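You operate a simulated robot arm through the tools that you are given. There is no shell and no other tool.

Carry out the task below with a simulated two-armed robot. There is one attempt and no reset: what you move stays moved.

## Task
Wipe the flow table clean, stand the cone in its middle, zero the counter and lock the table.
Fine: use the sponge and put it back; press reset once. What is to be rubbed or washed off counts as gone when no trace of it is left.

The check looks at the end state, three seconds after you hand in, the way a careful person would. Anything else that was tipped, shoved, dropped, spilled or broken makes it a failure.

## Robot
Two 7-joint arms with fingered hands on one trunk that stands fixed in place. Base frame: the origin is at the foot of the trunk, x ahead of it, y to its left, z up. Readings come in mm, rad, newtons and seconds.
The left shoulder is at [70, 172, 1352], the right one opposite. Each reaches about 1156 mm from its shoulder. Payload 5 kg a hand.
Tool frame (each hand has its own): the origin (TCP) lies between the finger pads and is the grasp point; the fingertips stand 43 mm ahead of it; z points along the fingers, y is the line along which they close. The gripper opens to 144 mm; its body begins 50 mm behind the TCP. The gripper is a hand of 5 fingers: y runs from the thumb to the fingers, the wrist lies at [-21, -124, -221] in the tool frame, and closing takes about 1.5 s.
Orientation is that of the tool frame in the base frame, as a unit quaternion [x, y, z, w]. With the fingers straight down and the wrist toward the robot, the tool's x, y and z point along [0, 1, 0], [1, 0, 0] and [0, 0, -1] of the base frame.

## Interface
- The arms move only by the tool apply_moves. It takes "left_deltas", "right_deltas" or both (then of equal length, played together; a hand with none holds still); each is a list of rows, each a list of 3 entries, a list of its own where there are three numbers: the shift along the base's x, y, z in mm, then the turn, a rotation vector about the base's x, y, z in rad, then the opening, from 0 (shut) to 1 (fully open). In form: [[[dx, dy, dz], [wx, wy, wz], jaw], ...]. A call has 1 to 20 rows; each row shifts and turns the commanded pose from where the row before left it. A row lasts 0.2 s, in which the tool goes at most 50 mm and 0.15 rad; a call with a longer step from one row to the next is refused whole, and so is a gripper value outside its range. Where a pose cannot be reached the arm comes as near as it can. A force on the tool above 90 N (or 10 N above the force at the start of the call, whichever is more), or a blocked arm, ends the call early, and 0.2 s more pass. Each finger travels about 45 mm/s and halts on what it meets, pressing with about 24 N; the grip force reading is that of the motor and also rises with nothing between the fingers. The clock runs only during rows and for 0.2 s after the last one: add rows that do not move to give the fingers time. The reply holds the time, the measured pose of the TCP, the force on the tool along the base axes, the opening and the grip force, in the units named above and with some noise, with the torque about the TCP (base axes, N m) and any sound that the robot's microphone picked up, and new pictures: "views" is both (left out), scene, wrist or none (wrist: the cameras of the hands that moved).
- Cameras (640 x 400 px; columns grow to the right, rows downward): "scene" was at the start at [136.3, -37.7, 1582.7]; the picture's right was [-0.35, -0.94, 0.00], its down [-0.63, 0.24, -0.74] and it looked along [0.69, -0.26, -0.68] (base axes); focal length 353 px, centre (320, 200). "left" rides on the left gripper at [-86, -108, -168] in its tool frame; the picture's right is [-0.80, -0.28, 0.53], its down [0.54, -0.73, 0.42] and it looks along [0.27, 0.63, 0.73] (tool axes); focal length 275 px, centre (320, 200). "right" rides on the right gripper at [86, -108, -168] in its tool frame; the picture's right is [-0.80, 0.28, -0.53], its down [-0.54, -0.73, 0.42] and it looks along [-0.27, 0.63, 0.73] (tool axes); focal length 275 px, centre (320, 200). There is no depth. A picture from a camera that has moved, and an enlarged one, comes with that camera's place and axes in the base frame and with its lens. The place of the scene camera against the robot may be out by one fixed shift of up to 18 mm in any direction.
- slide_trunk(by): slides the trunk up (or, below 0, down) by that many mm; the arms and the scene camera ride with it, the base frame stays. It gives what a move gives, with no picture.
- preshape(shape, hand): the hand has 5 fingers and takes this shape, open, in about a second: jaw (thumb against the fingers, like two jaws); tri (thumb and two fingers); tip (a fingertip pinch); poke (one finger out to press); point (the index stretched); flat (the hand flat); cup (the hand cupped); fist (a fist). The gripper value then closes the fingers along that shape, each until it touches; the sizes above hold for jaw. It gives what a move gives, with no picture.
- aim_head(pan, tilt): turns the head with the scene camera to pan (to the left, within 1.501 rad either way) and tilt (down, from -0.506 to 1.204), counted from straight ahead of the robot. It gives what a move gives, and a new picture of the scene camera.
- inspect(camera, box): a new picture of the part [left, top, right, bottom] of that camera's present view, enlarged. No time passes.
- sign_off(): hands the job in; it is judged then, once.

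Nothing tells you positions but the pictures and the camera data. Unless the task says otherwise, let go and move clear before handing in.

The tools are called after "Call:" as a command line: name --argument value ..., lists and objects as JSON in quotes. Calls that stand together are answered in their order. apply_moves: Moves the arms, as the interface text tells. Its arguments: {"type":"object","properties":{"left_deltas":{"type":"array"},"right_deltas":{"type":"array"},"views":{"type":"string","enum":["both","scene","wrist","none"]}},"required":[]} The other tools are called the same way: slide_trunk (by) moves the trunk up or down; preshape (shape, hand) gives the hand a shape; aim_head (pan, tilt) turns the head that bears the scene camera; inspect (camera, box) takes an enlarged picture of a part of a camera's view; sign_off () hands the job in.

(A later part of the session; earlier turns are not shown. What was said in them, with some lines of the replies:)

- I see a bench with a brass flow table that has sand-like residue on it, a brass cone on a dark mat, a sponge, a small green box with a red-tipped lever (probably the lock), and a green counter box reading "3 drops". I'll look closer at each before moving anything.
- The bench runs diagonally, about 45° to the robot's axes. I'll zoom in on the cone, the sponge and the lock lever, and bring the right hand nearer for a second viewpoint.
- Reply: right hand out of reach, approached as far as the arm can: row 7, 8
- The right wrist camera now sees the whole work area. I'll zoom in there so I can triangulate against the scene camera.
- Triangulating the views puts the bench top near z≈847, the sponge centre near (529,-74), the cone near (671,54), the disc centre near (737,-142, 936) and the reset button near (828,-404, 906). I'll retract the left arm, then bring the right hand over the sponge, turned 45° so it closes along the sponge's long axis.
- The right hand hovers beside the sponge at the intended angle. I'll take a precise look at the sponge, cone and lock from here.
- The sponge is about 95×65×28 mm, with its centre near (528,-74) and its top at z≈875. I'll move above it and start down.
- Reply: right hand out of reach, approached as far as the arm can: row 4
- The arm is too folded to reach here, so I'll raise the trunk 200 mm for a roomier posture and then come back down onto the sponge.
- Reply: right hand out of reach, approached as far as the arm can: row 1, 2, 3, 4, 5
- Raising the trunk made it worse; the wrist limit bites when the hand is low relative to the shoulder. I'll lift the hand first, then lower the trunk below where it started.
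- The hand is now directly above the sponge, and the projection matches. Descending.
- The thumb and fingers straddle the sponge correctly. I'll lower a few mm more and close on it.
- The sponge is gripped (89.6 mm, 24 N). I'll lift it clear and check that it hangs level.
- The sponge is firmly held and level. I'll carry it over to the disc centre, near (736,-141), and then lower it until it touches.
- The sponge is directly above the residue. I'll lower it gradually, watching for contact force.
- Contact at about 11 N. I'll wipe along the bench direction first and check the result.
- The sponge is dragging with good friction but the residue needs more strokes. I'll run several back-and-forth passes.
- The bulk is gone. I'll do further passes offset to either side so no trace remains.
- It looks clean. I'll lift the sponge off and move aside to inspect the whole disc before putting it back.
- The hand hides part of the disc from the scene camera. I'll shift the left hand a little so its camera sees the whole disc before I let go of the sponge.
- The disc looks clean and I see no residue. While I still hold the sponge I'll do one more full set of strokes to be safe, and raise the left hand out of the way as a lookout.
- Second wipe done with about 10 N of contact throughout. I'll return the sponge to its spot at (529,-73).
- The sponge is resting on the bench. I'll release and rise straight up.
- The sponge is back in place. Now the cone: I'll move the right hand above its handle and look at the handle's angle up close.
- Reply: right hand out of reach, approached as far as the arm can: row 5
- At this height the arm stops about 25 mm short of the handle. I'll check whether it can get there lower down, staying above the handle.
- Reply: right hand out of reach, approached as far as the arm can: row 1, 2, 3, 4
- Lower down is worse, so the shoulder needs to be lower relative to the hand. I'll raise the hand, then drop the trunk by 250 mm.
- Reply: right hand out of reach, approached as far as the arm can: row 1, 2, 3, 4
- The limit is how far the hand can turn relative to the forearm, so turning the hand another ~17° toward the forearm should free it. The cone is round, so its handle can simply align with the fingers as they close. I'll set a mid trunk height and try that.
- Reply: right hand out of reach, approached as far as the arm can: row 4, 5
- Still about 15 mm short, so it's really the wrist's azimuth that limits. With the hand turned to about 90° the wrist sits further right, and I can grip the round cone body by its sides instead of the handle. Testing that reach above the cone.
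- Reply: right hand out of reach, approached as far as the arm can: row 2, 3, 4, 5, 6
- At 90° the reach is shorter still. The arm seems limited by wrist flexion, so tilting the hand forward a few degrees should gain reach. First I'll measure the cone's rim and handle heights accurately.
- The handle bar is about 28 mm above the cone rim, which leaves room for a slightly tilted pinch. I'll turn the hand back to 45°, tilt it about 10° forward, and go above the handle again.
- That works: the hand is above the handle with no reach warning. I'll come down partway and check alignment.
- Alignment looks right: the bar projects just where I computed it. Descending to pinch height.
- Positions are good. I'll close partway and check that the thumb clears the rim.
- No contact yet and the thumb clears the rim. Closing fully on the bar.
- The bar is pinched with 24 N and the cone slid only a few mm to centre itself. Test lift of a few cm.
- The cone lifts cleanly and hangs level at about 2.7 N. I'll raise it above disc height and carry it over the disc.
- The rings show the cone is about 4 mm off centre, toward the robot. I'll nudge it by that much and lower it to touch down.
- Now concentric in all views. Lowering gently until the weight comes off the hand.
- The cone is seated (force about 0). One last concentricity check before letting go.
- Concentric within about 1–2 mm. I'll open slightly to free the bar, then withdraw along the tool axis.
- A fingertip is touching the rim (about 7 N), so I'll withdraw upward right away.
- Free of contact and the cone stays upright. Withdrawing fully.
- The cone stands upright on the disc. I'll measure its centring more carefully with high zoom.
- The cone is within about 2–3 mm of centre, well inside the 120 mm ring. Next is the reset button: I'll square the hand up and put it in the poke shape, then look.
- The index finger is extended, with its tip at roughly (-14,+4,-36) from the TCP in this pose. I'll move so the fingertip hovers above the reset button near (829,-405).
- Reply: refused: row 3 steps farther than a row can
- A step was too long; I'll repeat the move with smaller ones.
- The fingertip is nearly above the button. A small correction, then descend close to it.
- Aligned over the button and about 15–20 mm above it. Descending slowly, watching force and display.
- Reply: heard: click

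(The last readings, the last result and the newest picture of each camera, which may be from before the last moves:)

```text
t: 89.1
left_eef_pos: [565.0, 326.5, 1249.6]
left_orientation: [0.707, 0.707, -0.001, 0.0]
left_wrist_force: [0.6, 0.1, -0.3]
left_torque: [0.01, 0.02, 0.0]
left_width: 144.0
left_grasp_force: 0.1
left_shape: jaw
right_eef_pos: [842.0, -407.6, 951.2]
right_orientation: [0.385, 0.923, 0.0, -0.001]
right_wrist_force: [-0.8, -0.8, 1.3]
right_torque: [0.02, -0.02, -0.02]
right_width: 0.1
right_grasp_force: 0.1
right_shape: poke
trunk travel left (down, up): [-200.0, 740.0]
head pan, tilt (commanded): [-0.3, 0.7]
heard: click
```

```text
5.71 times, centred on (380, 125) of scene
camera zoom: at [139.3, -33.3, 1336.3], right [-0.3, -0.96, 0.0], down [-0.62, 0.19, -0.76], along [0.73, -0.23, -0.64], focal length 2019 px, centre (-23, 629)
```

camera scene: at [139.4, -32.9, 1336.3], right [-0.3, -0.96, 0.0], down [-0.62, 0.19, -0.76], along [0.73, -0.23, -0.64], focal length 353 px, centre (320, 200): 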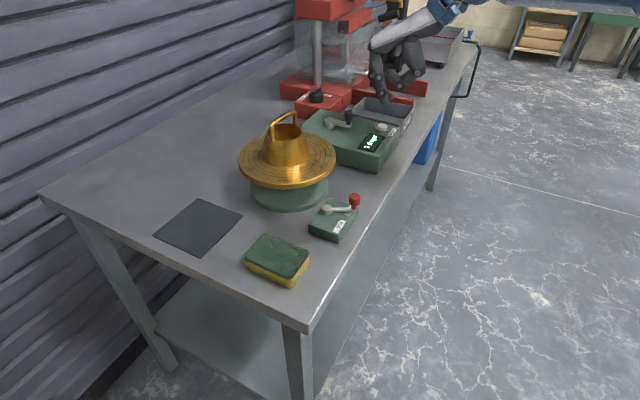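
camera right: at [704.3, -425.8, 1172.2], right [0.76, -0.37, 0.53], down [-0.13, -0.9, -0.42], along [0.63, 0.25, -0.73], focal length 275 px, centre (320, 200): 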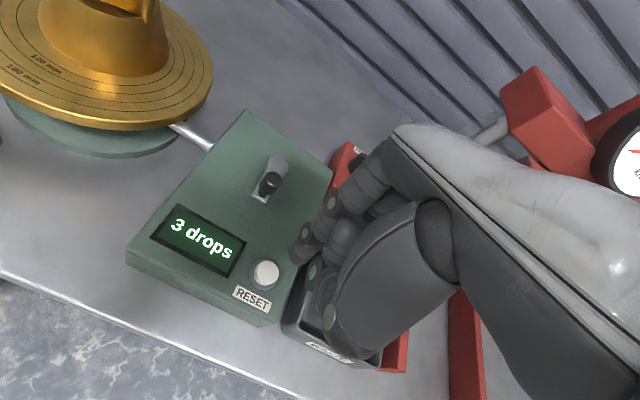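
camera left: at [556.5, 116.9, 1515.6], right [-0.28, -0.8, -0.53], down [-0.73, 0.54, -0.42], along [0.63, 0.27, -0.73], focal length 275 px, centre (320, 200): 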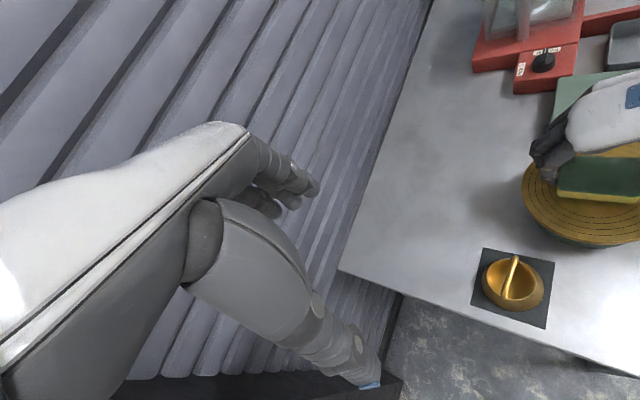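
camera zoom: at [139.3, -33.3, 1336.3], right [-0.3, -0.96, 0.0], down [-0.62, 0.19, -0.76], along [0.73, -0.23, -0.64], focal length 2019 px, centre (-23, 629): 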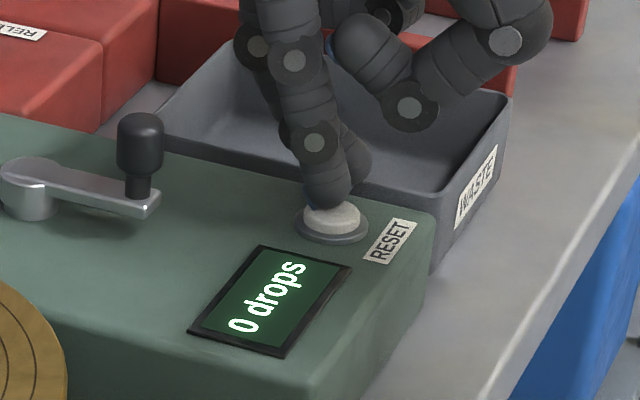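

The button clicked and the display now reads "0 drops", so that is one press. I'll lift straight off.

Call:
apply_moves --right_deltas '[[[0, 0, 15], [0, 0, 0], 0], [[0, 0, 35], [0, 0, 0], 0], [[0, 0, 40], [0, 0, 0], 0], [[-20, 10, 40], [0, 0, 0], 0], [[-25, 10, 35], [0, 0, 0], 0], [[0, 0, 0], [0, 0, 0], 0]]' --views "both"

Call:
inspect --camera "scene" --box '[300, 80, 430, 250]'

Call:
inspect --camera "scene" --box '[295, 180, 375, 250]'

Call:
inspect --camera "right" --box '[0, 100, 300, 320]'

```text
t: 90.5
left_eef_pos: [565.7, 324.5, 1248.3]
left_orientation: [0.707, 0.708, -0.001, -0.001]
left_wrist_force: [0.5, 0.4, -0.3]
left_torque: [0.01, 0.05, 0.0]
left_width: 143.7
left_grasp_force: 0.0
left_shape: jaw
right_eef_pos: [795.5, -386.9, 1114.2]
right_orientation: [0.385, 0.923, 0.0, -0.001]
right_wrist_force: [-0.3, -0.5, -0.6]
right_torque: [0.02, 0.04, 0.0]
right_width: 0.1
right_grasp_force: 0.0
right_shape: poke
trunk travel left (down, up): [-200.0, 740.0]
head pan, tilt (commanded): [-0.3, 0.7]
camera scene: at [140.9, -33.6, 1336.0], right [-0.3, -0.96, 0.0], down [-0.62, 0.19, -0.76], along [0.73, -0.23, -0.65], focal length 353 px, centre (320, 200)
camera right: at [660.0, -402.0, 1281.2], right [0.76, -0.37, 0.53], down [-0.14, -0.9, -0.42], along [0.63, 0.25, -0.73], focal length 275 px, centre (320, 200)
```

scene: 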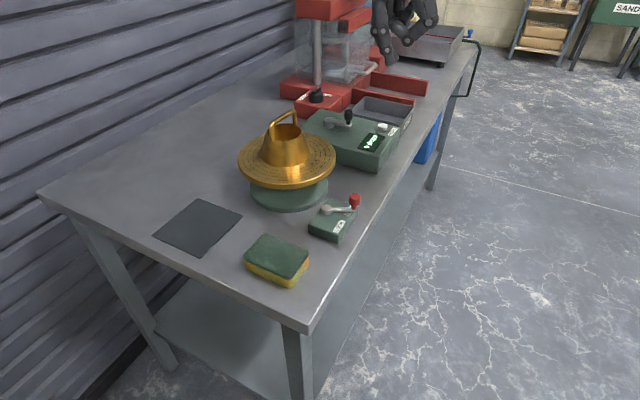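
right: 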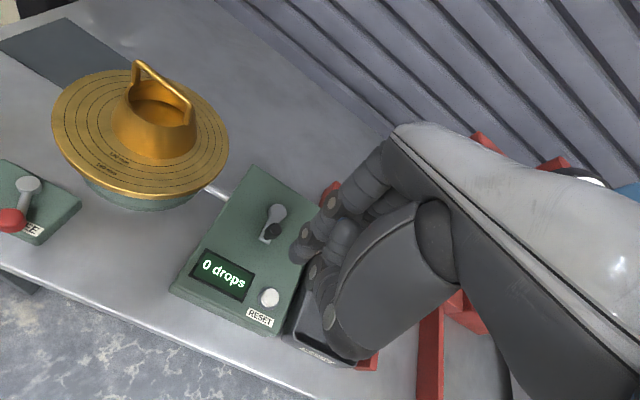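

```text
2.35 times, centred on (365, 165) of scene
camera zoom: at [140.9, -33.6, 1336.0], right [-0.3, -0.96, 0.0], down [-0.62, 0.19, -0.76], along [0.73, -0.23, -0.65], focal length 831 px, centre (214, 282)
```

zoom: 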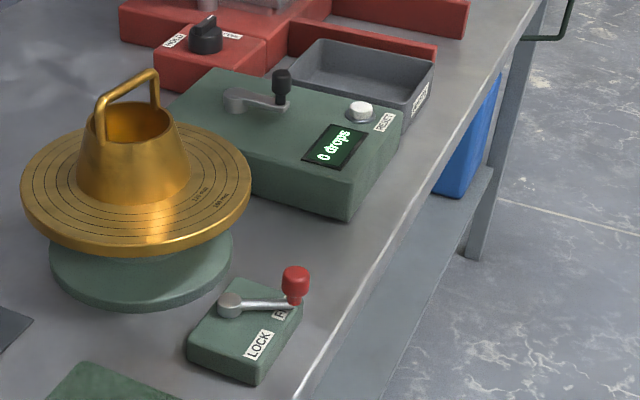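

```text
5.71 times, centred on (335, 215) of scene
camera zoom: at [140.9, -33.6, 1336.0], right [-0.3, -0.96, 0.0], down [-0.62, 0.19, -0.76], along [0.73, -0.23, -0.65], focal length 2019 px, centre (234, 114)
```

zoom: 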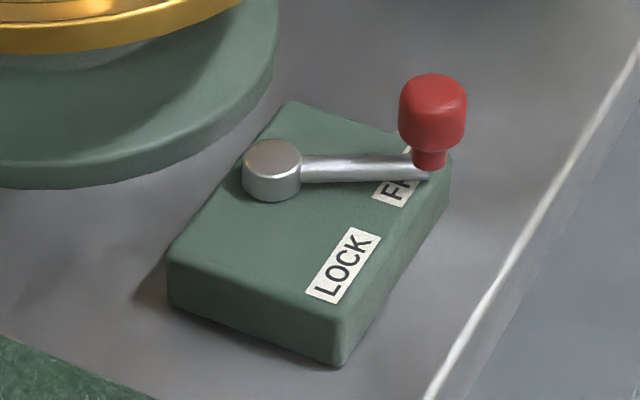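

```text
1.82 times, centred on (150, 210) of right
camera zoom: at [660.0, -402.0, 1281.2], right [0.76, -0.37, 0.53], down [-0.14, -0.9, -0.42], along [0.63, 0.25, -0.73], focal length 500 px, centre (629, 182)
```

zoom: 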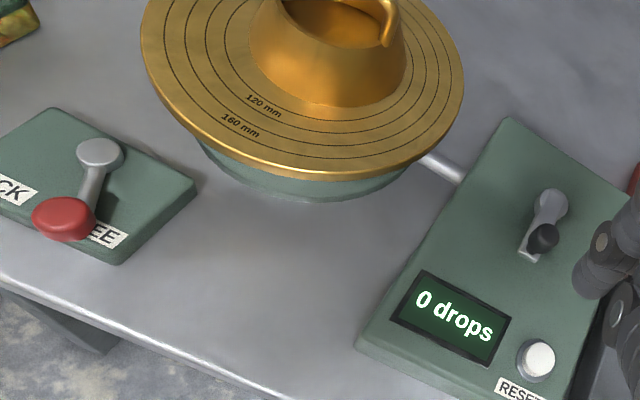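

The counter reads 0. Now the lock lever: the red knob is near (594,-237, 905), the pivot near (608,-185), and LOCK lies about 60° round toward (557,-199). I'll bring the index finger down beside the knob on its FREE side.

Call:
apply_moves --right_deltas '[[[-21, 16, 0], [0, 0, 0], 0], [[-21, 16, -10], [0, 0, 0], 0], [[-21, 16, -15], [0, 0, 0], 0], [[-21, 16, -15], [0, 0, 0], 0], [[-22, 16, -15], [0, 0, 0], 0], [[-22, 16, -15], [0, 0, 0], 0], [[-22, 16, -15], [0, 0, 0], 0], [[-21, 15, -15], [0, 0, 0], 0], [[0, 0, 0], [0, 0, 0], 0]]' --views "both"

Call:
inspect --camera "scene" --box '[280, 120, 400, 260]'

Call:
inspect --camera "right" --box '[180, 160, 380, 380]'

```text
t: 92.5
left_eef_pos: [565.7, 325.9, 1249.4]
left_orientation: [0.706, 0.708, -0.001, 0.0]
left_wrist_force: [-0.1, 0.3, 0.1]
left_torque: [0.07, 0.04, 0.03]
left_width: 143.9
left_grasp_force: 0.0
left_shape: jaw
right_eef_pos: [624.8, -261.0, 1016.3]
right_orientation: [0.385, 0.923, 0.0, -0.001]
right_wrist_force: [-1.1, 0.2, 0.4]
right_torque: [0.0, 0.01, 0.0]
right_width: 0.0
right_grasp_force: 0.1
right_shape: poke
trunk travel left (down, up): [-200.0, 740.0]
head pan, tilt (commanded): [-0.3, 0.7]
camera scene: at [139.7, -33.5, 1336.2], right [-0.3, -0.96, 0.0], down [-0.62, 0.19, -0.76], along [0.73, -0.23, -0.64], focal length 353 px, centre (320, 200)
camera right: at [488.4, -277.4, 1183.9], right [0.76, -0.37, 0.53], down [-0.14, -0.9, -0.42], along [0.63, 0.25, -0.73], focal length 275 px, centre (320, 200)
```

scene: 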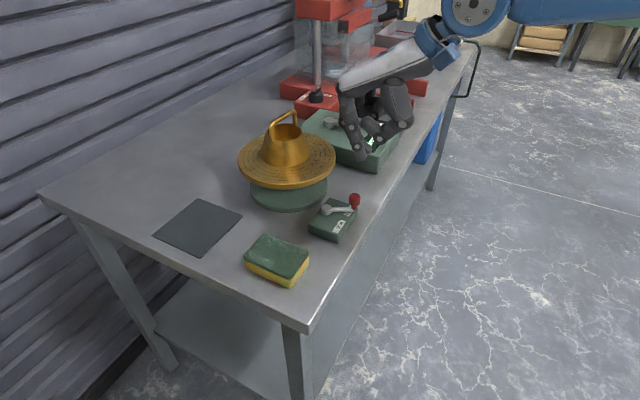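
right: 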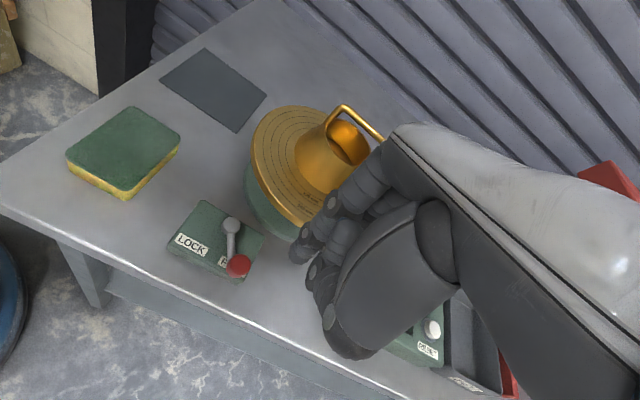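

```text
2.86 times, centred on (340, 190) of scene
camera zoom: at [139.7, -33.5, 1336.2], right [-0.3, -0.96, 0.0], down [-0.62, 0.19, -0.76], along [0.73, -0.23, -0.64], focal length 1009 px, centre (263, 229)
```

zoom: 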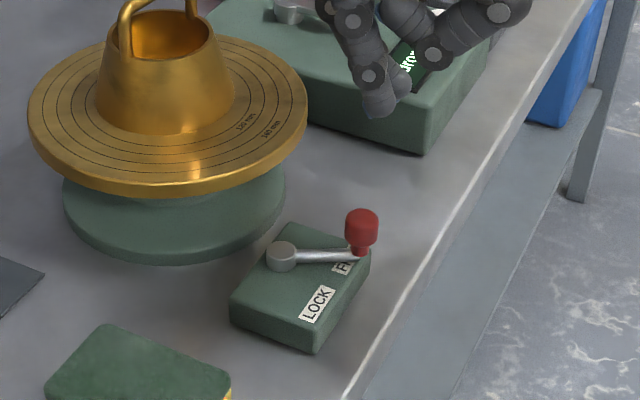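

```text
1.82 times, centred on (280, 270) of right
camera zoom: at [488.4, -277.4, 1183.9], right [0.76, -0.37, 0.53], down [-0.14, -0.9, -0.42], along [0.63, 0.25, -0.73], focal length 500 px, centre (393, 73)
```

zoom: 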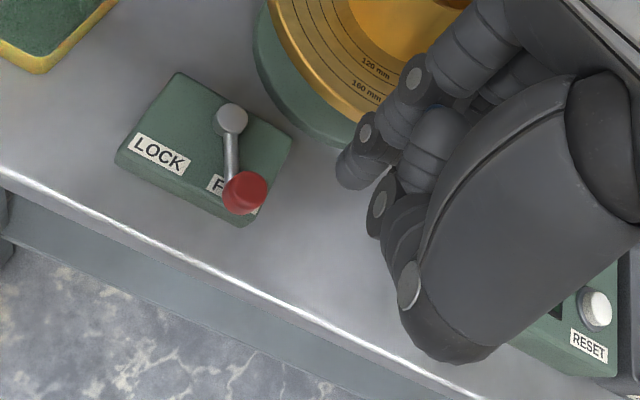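

Call:
apply_moves --right_deltas '[[[0, 0, -25], [0, 0, 0], 0], [[0, 0, -25], [0, 0, 0], 0], [[0, 0, -23], [0, 0, 0], 0], [[0, 0, 0], [0, 0, 0], 0]]' --views "none"

Call:
inspect --camera "scene" --box '[300, 150, 400, 250]'

Call:
inspect --camera "right" --box '[180, 160, 380, 380]'

```text
t: 93.5
left_eef_pos: [565.5, 325.4, 1249.2]
left_orientation: [0.706, 0.708, 0.0, 0.0]
left_wrist_force: [0.4, -0.2, -0.2]
left_torque: [-0.02, 0.0, 0.01]
left_width: 143.6
left_grasp_force: 0.1
left_shape: jaw
right_eef_pos: [626.1, -260.8, 944.8]
right_orientation: [0.385, 0.923, 0.0, -0.001]
right_wrist_force: [0.1, 0.9, 0.7]
right_torque: [-0.02, -0.03, 0.0]
right_width: 0.2
right_grasp_force: 0.0
right_shape: poke
trunk travel left (down, up): [-200.0, 740.0]
head pan, tilt (commanded): [-0.3, 0.7]
```

```text
4.00 times, centred on (350, 200) of scene
camera zoom: at [139.1, -33.2, 1336.3], right [-0.3, -0.96, 0.0], down [-0.62, 0.19, -0.76], along [0.73, -0.23, -0.64], focal length 1413 px, centre (200, 200)
```

zoom: 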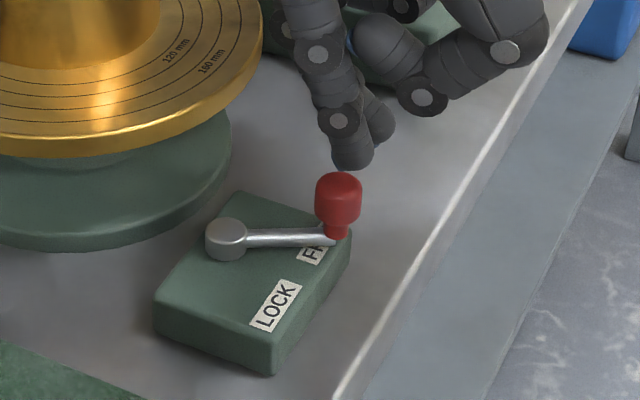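

```text
1.82 times, centred on (280, 270) of right
camera zoom: at [488.9, -278.1, 1111.1], right [0.76, -0.37, 0.53], down [-0.13, -0.9, -0.42], along [0.63, 0.25, -0.73], focal length 500 px, centre (393, 73)
```

zoom: 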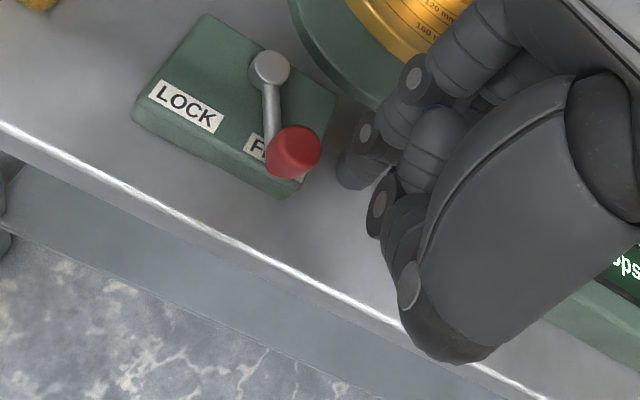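

The finger is right beside the knob. I'll lower 4 mm more and begin pushing it toward LOCK.

Call:
apply_moves --right_deltas '[[[0, 0, -4], [0, 0, 0], 0], [[-6.4, 6.4, 0], [0, 0, 0], 0], [[-6.7, 4.6, 0], [0, 0, 0], 0], [[0, 0, 0], [0, 0, 0], 0]]' --views "none"

Call:
inspect --camera "scene" --box '[300, 150, 400, 250]'

Call:
inspect --camera "right" --box '[180, 160, 380, 380]'

```text
t: 94.5
left_eef_pos: [566.1, 324.8, 1249.5]
left_orientation: [0.707, 0.708, 0.0, 0.0]
left_wrist_force: [-0.2, 0.3, -0.3]
left_torque: [0.0, 0.0, -0.02]
left_width: 143.8
left_grasp_force: 0.0
left_shape: jaw
right_eef_pos: [611.4, -249.3, 940.8]
right_orientation: [0.385, 0.923, 0.001, -0.001]
right_wrist_force: [0.7, -1.0, 0.1]
right_torque: [-0.01, 0.0, -0.01]
right_width: 0.0
right_grasp_force: 0.1
right_shape: poke
trunk travel left (down, up): [-200.0, 740.0]
head pan, tilt (commanded): [-0.3, 0.7]
```

```text
4.00 times, centred on (350, 200) of scene
camera zoom: at [139.5, -33.4, 1336.2], right [-0.3, -0.96, 0.0], down [-0.62, 0.19, -0.76], along [0.73, -0.23, -0.64], focal length 1413 px, centre (200, 200)
```

zoom: 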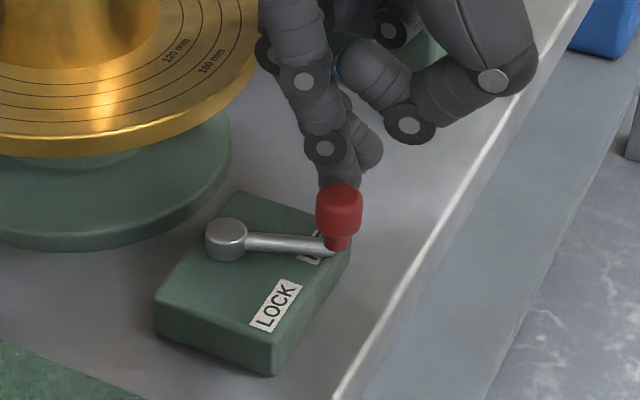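

```text
1.82 times, centred on (280, 270) of right
camera zoom: at [475.4, -266.4, 1107.8], right [0.76, -0.37, 0.53], down [-0.13, -0.9, -0.42], along [0.63, 0.25, -0.73], focal length 500 px, centre (393, 73)
```

zoom: 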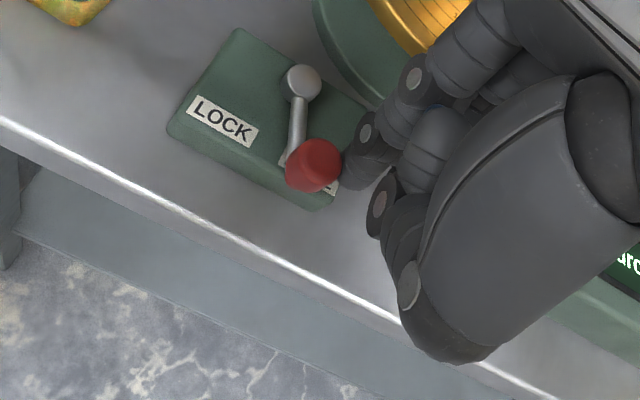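

The lever is moving with little resistance. I'll continue along its arc.

Call:
apply_moves --right_deltas '[[[-8.5, 2.8, 0], [0, 0, 0], 0], [[-8.8, 3.9, 0], [0, 0, 0], 0], [[-8.8, 5.3, 0], [0, 0, 0], 0], [[0, 0, 0], [0, 0, 0], 0]]' --views "none"

Call:
inspect --camera "scene" --box '[300, 150, 400, 250]'

Call:
inspect --camera "right" --box '[180, 160, 380, 380]'

```text
t: 95.5
left_eef_pos: [565.6, 325.2, 1249.1]
left_orientation: [0.706, 0.708, 0.0, -0.001]
left_wrist_force: [0.0, 0.0, -0.4]
left_torque: [0.0, 0.02, 0.0]
left_width: 143.8
left_grasp_force: 0.1
left_shape: jaw
right_eef_pos: [585.7, -237.1, 939.5]
right_orientation: [0.385, 0.923, 0.001, 0.0]
right_wrist_force: [0.2, 0.3, -0.6]
right_torque: [0.0, 0.01, 0.03]
right_width: 0.0
right_grasp_force: 0.1
right_shape: poke
trunk travel left (down, up): [-200.0, 740.0]
head pan, tilt (commanded): [-0.3, 0.7]
```

```text
4.00 times, centred on (350, 200) of scene
camera zoom: at [139.6, -33.4, 1336.2], right [-0.3, -0.96, 0.0], down [-0.62, 0.19, -0.76], along [0.73, -0.23, -0.64], focal length 1413 px, centre (200, 200)
```

zoom: 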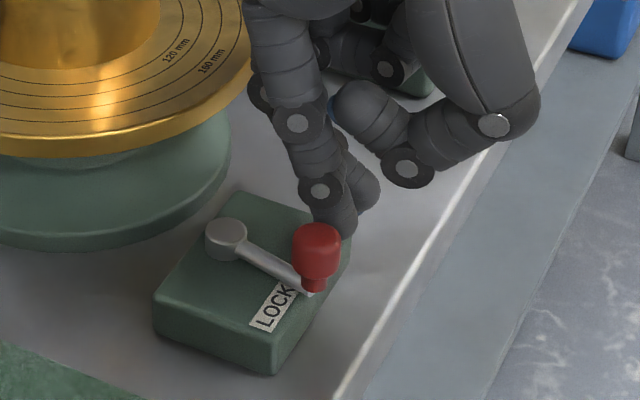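

```text
1.82 times, centred on (280, 270) of right
camera zoom: at [449.0, -253.8, 1106.7], right [0.76, -0.37, 0.53], down [-0.14, -0.9, -0.42], along [0.63, 0.25, -0.73], focal length 500 px, centre (393, 73)
```

zoom: 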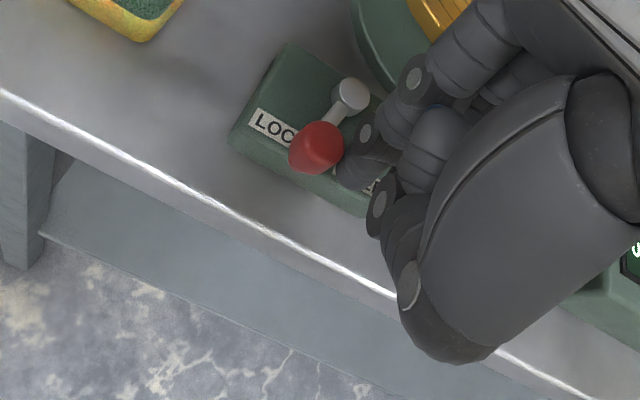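

Call:
apply_moves --right_deltas '[[[-8.1, 6, 0], [0, 0, 0], 0], [[-6.7, 7.4, 0], [0, 0, 0], 0], [[-2.8, 4.2, 0], [0, 0, 0], 0], [[0, 0, 0], [0, 0, 0], 0]]' --views "none"

Call:
inspect --camera "scene" --box '[300, 150, 400, 250]'

Call:
inspect --camera "right" --box '[180, 160, 380, 380]'

```text
t: 96.5
left_eef_pos: [568.5, 323.3, 1247.9]
left_orientation: [0.706, 0.708, -0.001, -0.001]
left_wrist_force: [0.2, 0.7, -0.5]
left_torque: [-0.01, -0.01, 0.0]
left_width: 144.0
left_grasp_force: 0.1
left_shape: jaw
right_eef_pos: [573.2, -223.7, 938.6]
right_orientation: [0.385, 0.923, 0.001, 0.0]
right_wrist_force: [33.9, -27.0, 5.9]
right_torque: [-0.79, -0.95, -0.2]
right_width: 0.3
right_grasp_force: 0.0
right_shape: poke
trunk travel left (down, up): [-200.0, 740.0]
head pan, tilt (commanded): [-0.3, 0.7]
```

```text
4.00 times, centred on (350, 200) of scene
camera zoom: at [143.3, -36.0, 1335.9], right [-0.3, -0.96, 0.0], down [-0.62, 0.19, -0.76], along [0.73, -0.23, -0.65], focal length 1413 px, centre (200, 200)
```

zoom: 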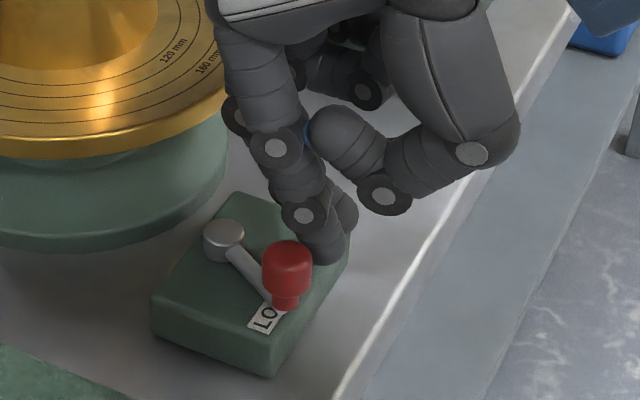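

```text
1.82 times, centred on (280, 270) of right
camera zoom: at [435.7, -238.3, 1106.3], right [0.76, -0.37, 0.53], down [-0.14, -0.9, -0.42], along [0.63, 0.25, -0.73], focal length 500 px, centre (393, 73)
```

zoom: 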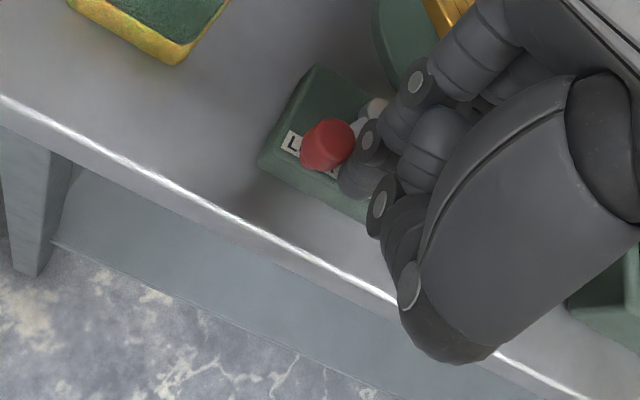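

The knob is at the predicted LOCK position, near (555,-198), and the force rose sharply as it hit its stop. I'll back the finger off and check that it stays.

Call:
apply_moves --right_deltas '[[[5, -5, 0], [0, 0, 0], 0], [[8, -8, 0], [0, 0, 0], 0], [[8, -8, 5], [0, 0, 0], 0], [[0, 0, 30], [0, 0, 0], 0], [[0, 0, 40], [0, 0, 0], 0], [[10, -20, 40], [0, 0, 0], 0], [[20, -40, 20], [0, 0, 0], 0], [[0, 0, 0], [0, 0, 0], 0]]' --views "both"

Call:
inspect --camera "scene" --box '[295, 180, 375, 250]'

Call:
inspect --camera "scene" --box '[220, 80, 430, 260]'

Call:
inspect --camera "right" --box '[140, 160, 380, 380]'

```text
t: 98.3
left_eef_pos: [565.4, 326.1, 1249.2]
left_orientation: [0.707, 0.707, 0.0, 0.001]
left_wrist_force: [-0.1, 0.0, 0.5]
left_torque: [-0.05, -0.03, 0.0]
left_width: 143.9
left_grasp_force: 0.1
left_shape: jaw
right_eef_pos: [620.8, -300.5, 1077.3]
right_orientation: [0.385, 0.923, 0.001, -0.001]
right_wrist_force: [-0.4, -0.2, 0.5]
right_torque: [-0.03, 0.0, 0.01]
right_width: 0.0
right_grasp_force: 0.1
right_shape: poke
trunk travel left (down, up): [-200.0, 740.0]
head pan, tilt (commanded): [-0.3, 0.7]
camera scene: at [139.3, -32.2, 1336.3], right [-0.3, -0.96, 0.0], down [-0.62, 0.19, -0.77], along [0.73, -0.23, -0.64], focal length 353 px, centre (320, 200)
camera right: at [483.3, -316.8, 1243.8], right [0.76, -0.37, 0.53], down [-0.13, -0.9, -0.42], along [0.63, 0.25, -0.73], focal length 275 px, centre (320, 200)
```

scene: 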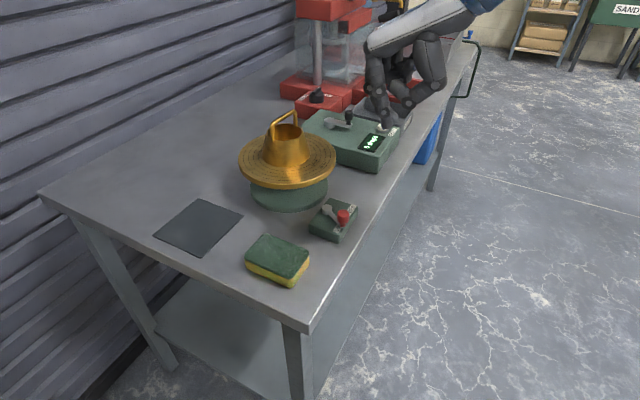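
right: 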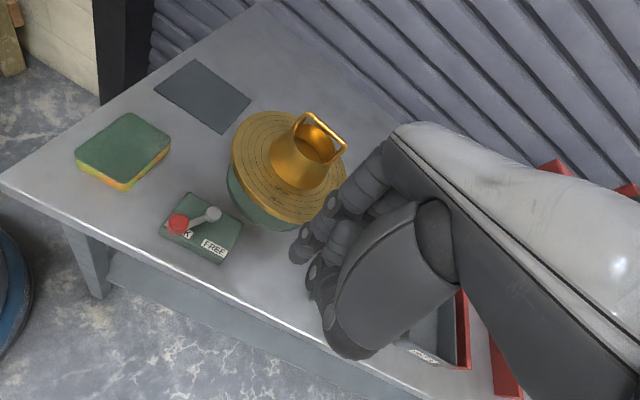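

```text
5.71 times, centred on (335, 215) of scene
camera zoom: at [139.3, -32.2, 1336.3], right [-0.3, -0.96, 0.0], down [-0.62, 0.19, -0.77], along [0.73, -0.23, -0.64], focal length 2019 px, centre (234, 114)
```

zoom: 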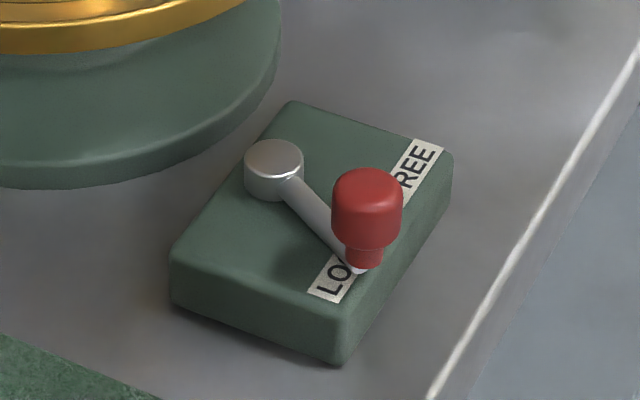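

```text
2.22 times, centred on (325, 170) of scene
camera zoom: at [139.3, -32.2, 1336.3], right [-0.3, -0.96, 0.0], down [-0.62, 0.19, -0.77], along [0.73, -0.23, -0.64], focal length 785 px, centre (309, 267)
```

zoom: 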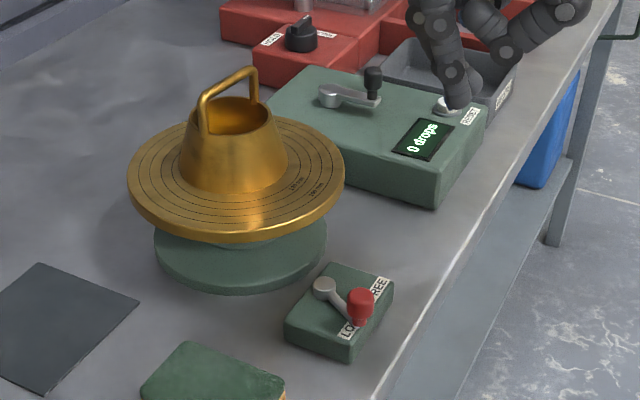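

```text
1.82 times, centred on (260, 270) of right
camera zoom: at [483.3, -316.8, 1243.8], right [0.76, -0.37, 0.53], down [-0.13, -0.9, -0.42], along [0.63, 0.25, -0.73], focal length 500 px, centre (429, 73)
```

zoom: 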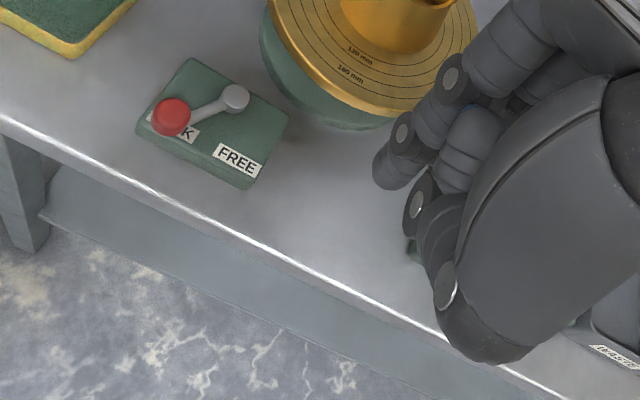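

The lever stays on LOCK, the counter shows 0 and the cone stands on the clean table. I'll verify the sponge's spot and look the whole scene over before retreating.

Call:
inspect --camera "right" --box '[60, 100, 200, 200]'

Call:
inspect --camera "scene" --box '[140, 180, 330, 300]'

Call:
inspect --camera "right" --box '[210, 90, 360, 240]'

```text
4.00 times, centred on (130, 150) of right
camera zoom: at [483.3, -316.8, 1243.8], right [0.76, -0.37, 0.53], down [-0.13, -0.9, -0.42], along [0.63, 0.25, -0.73], focal length 1101 px, centre (1080, 400)
```

zoom: 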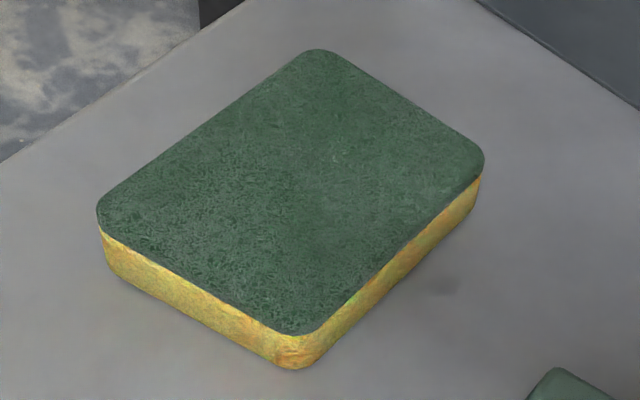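

```text
3.33 times, centred on (235, 240) of scene
camera zoom: at [139.3, -32.2, 1336.3], right [-0.3, -0.96, 0.0], down [-0.62, 0.19, -0.77], along [0.73, -0.23, -0.64], focal length 1178 px, centre (603, 67)
```

zoom: 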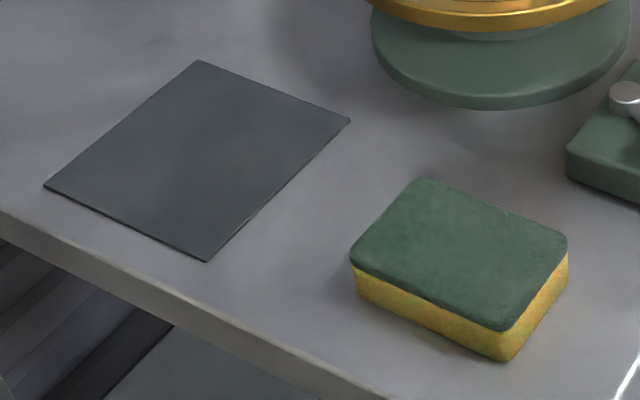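

```text
2.67 times, centred on (285, 165) of right
camera zoom: at [483.3, -316.8, 1243.8], right [0.76, -0.37, 0.53], down [-0.13, -0.9, -0.42], along [0.63, 0.25, -0.73], focal length 734 px, centre (413, 293)
```

zoom: 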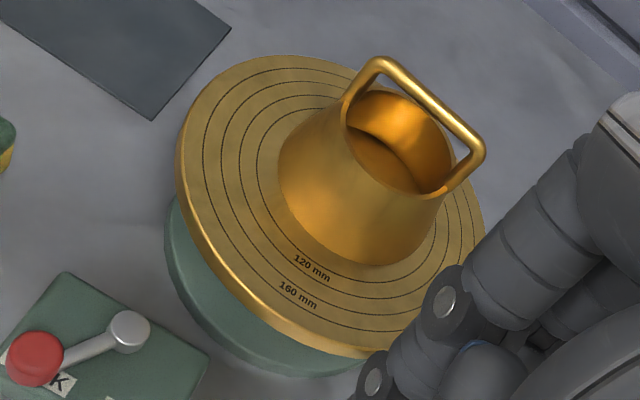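

Everything is in place: the sponge is flat on its spot, the cone is concentric, the counter is at 0 and the lever is on LOCK. I'll move the right hand clear and take a last look.

Call:
apply_moves --right_deltas '[[[0, -30, 25], [0, 0, 0], 0], [[0, -40, 25], [0, 0, 0], 0], [[0, -40, 25], [0, 0, 0], 0], [[0, -40, 20], [0, 0, 0], 0], [[0, -40, 0], [0, 0, 0], 0], [[0, 0, 0], [0, 0, 0], 0]]' --views "both"

Call:
inspect --camera "scene" --box '[140, 80, 440, 300]'

Call:
inspect --camera "scene" --box '[230, 100, 345, 215]'

Call:
inspect --camera "scene" --box '[300, 80, 420, 170]'

```text
t: 99.7
left_eef_pos: [565.5, 326.0, 1248.7]
left_orientation: [0.707, 0.708, -0.001, 0.001]
left_wrist_force: [0.0, 0.7, 0.6]
left_torque: [-0.02, 0.02, 0.01]
left_width: 143.7
left_grasp_force: 0.0
left_shape: jaw
right_eef_pos: [619.4, -491.1, 1169.4]
right_orientation: [0.386, 0.923, 0.0, -0.001]
right_wrist_force: [0.3, 0.4, -0.3]
right_torque: [-0.03, -0.01, 0.04]
right_width: 0.0
right_grasp_force: 0.0
right_shape: poke
trunk travel left (down, up): [-200.0, 740.0]
head pan, tilt (commanded): [-0.3, 0.7]
camera scene: at [139.4, -32.2, 1336.3], right [-0.3, -0.96, 0.0], down [-0.62, 0.19, -0.76], along [0.73, -0.23, -0.64], focal length 353 px, centre (320, 200)
camera right: at [481.7, -507.2, 1336.1], right [0.76, -0.37, 0.53], down [-0.13, -0.9, -0.42], along [0.63, 0.25, -0.73], focal length 275 px, centre (320, 200)
```

scene: 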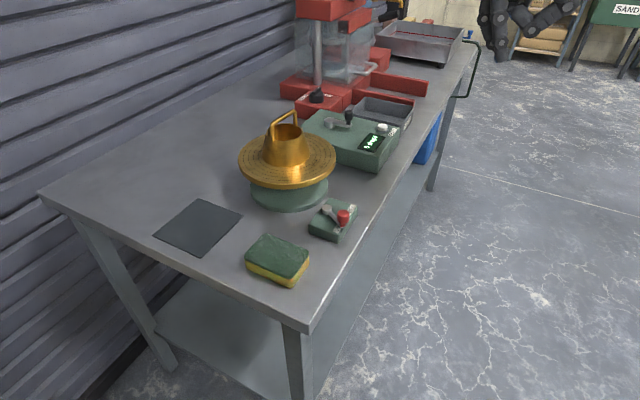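
right: 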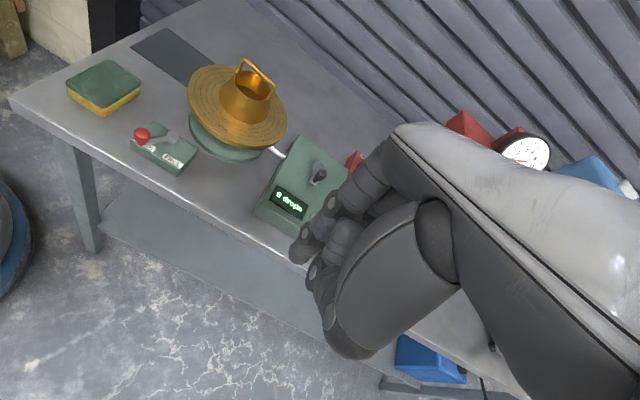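

```text
1.82 times, centred on (290, 190) of scene
camera zoom: at [139.4, -32.2, 1336.3], right [-0.3, -0.96, 0.0], down [-0.62, 0.19, -0.76], along [0.73, -0.23, -0.64], focal length 642 px, centre (374, 218)
```

zoom: 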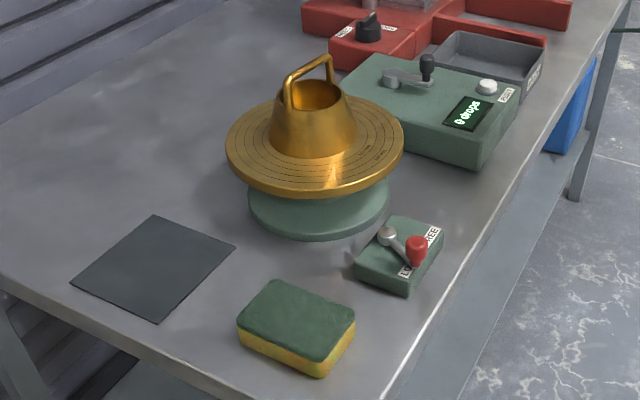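

```text
3.48 times, centred on (288, 158) of scene
camera zoom: at [139.4, -32.2, 1336.3], right [-0.3, -0.96, 0.0], down [-0.62, 0.19, -0.76], along [0.73, -0.23, -0.64], focal length 1229 px, centre (433, 348)
```

zoom: 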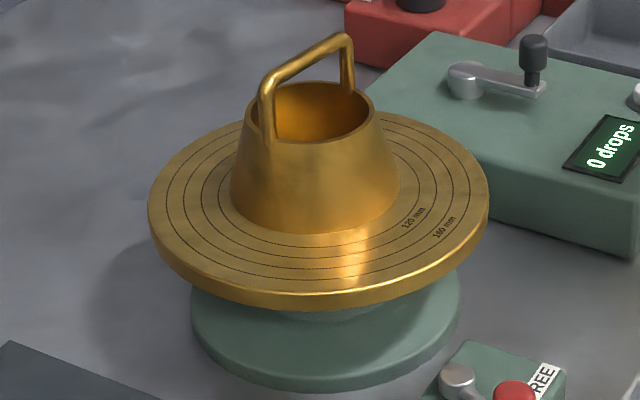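

```text
4.44 times, centred on (360, 125) of scene
camera zoom: at [139.4, -32.2, 1336.3], right [-0.3, -0.96, 0.0], down [-0.62, 0.19, -0.76], along [0.73, -0.23, -0.64], focal length 1570 px, centre (142, 533)
```

zoom: 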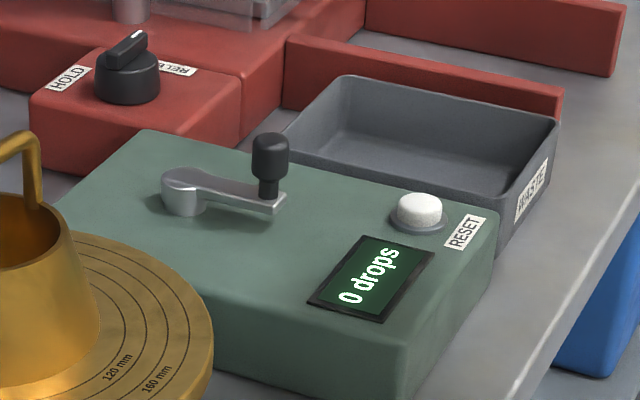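

Final state: the flow table is clean with the cone standing in its middle, the sponge is back, the counter reads "0 drops" and the lever is on LOCK. Both hands are clear, so I'm handing in.

Call:
sign_off

```text
The job is handed in.
```

I finished all four parts and handed the job in; the final pictures show everything where it should be.

- **Flow table:** I wiped it with the sponge in two full rounds and saw no residue left.
- **Sponge:** It is flat on the bench, back in its original spot to within a few mm.
- **Cone:** It stands upright in the middle of the table, within about 3 mm of centre. While I was letting go, a fingertip pressed briefly on its rim with about 7 N. The cone stayed upright, and that 3 mm includes any shift from it.
- **Counter:** I pressed reset once, heard it click, and the display reads "0 drops".
- **Lock:** The lever is against its stop at LOCK and stayed there when I let go.

I saw nothing else on the bench moved, and both hands were clear before I handed in.
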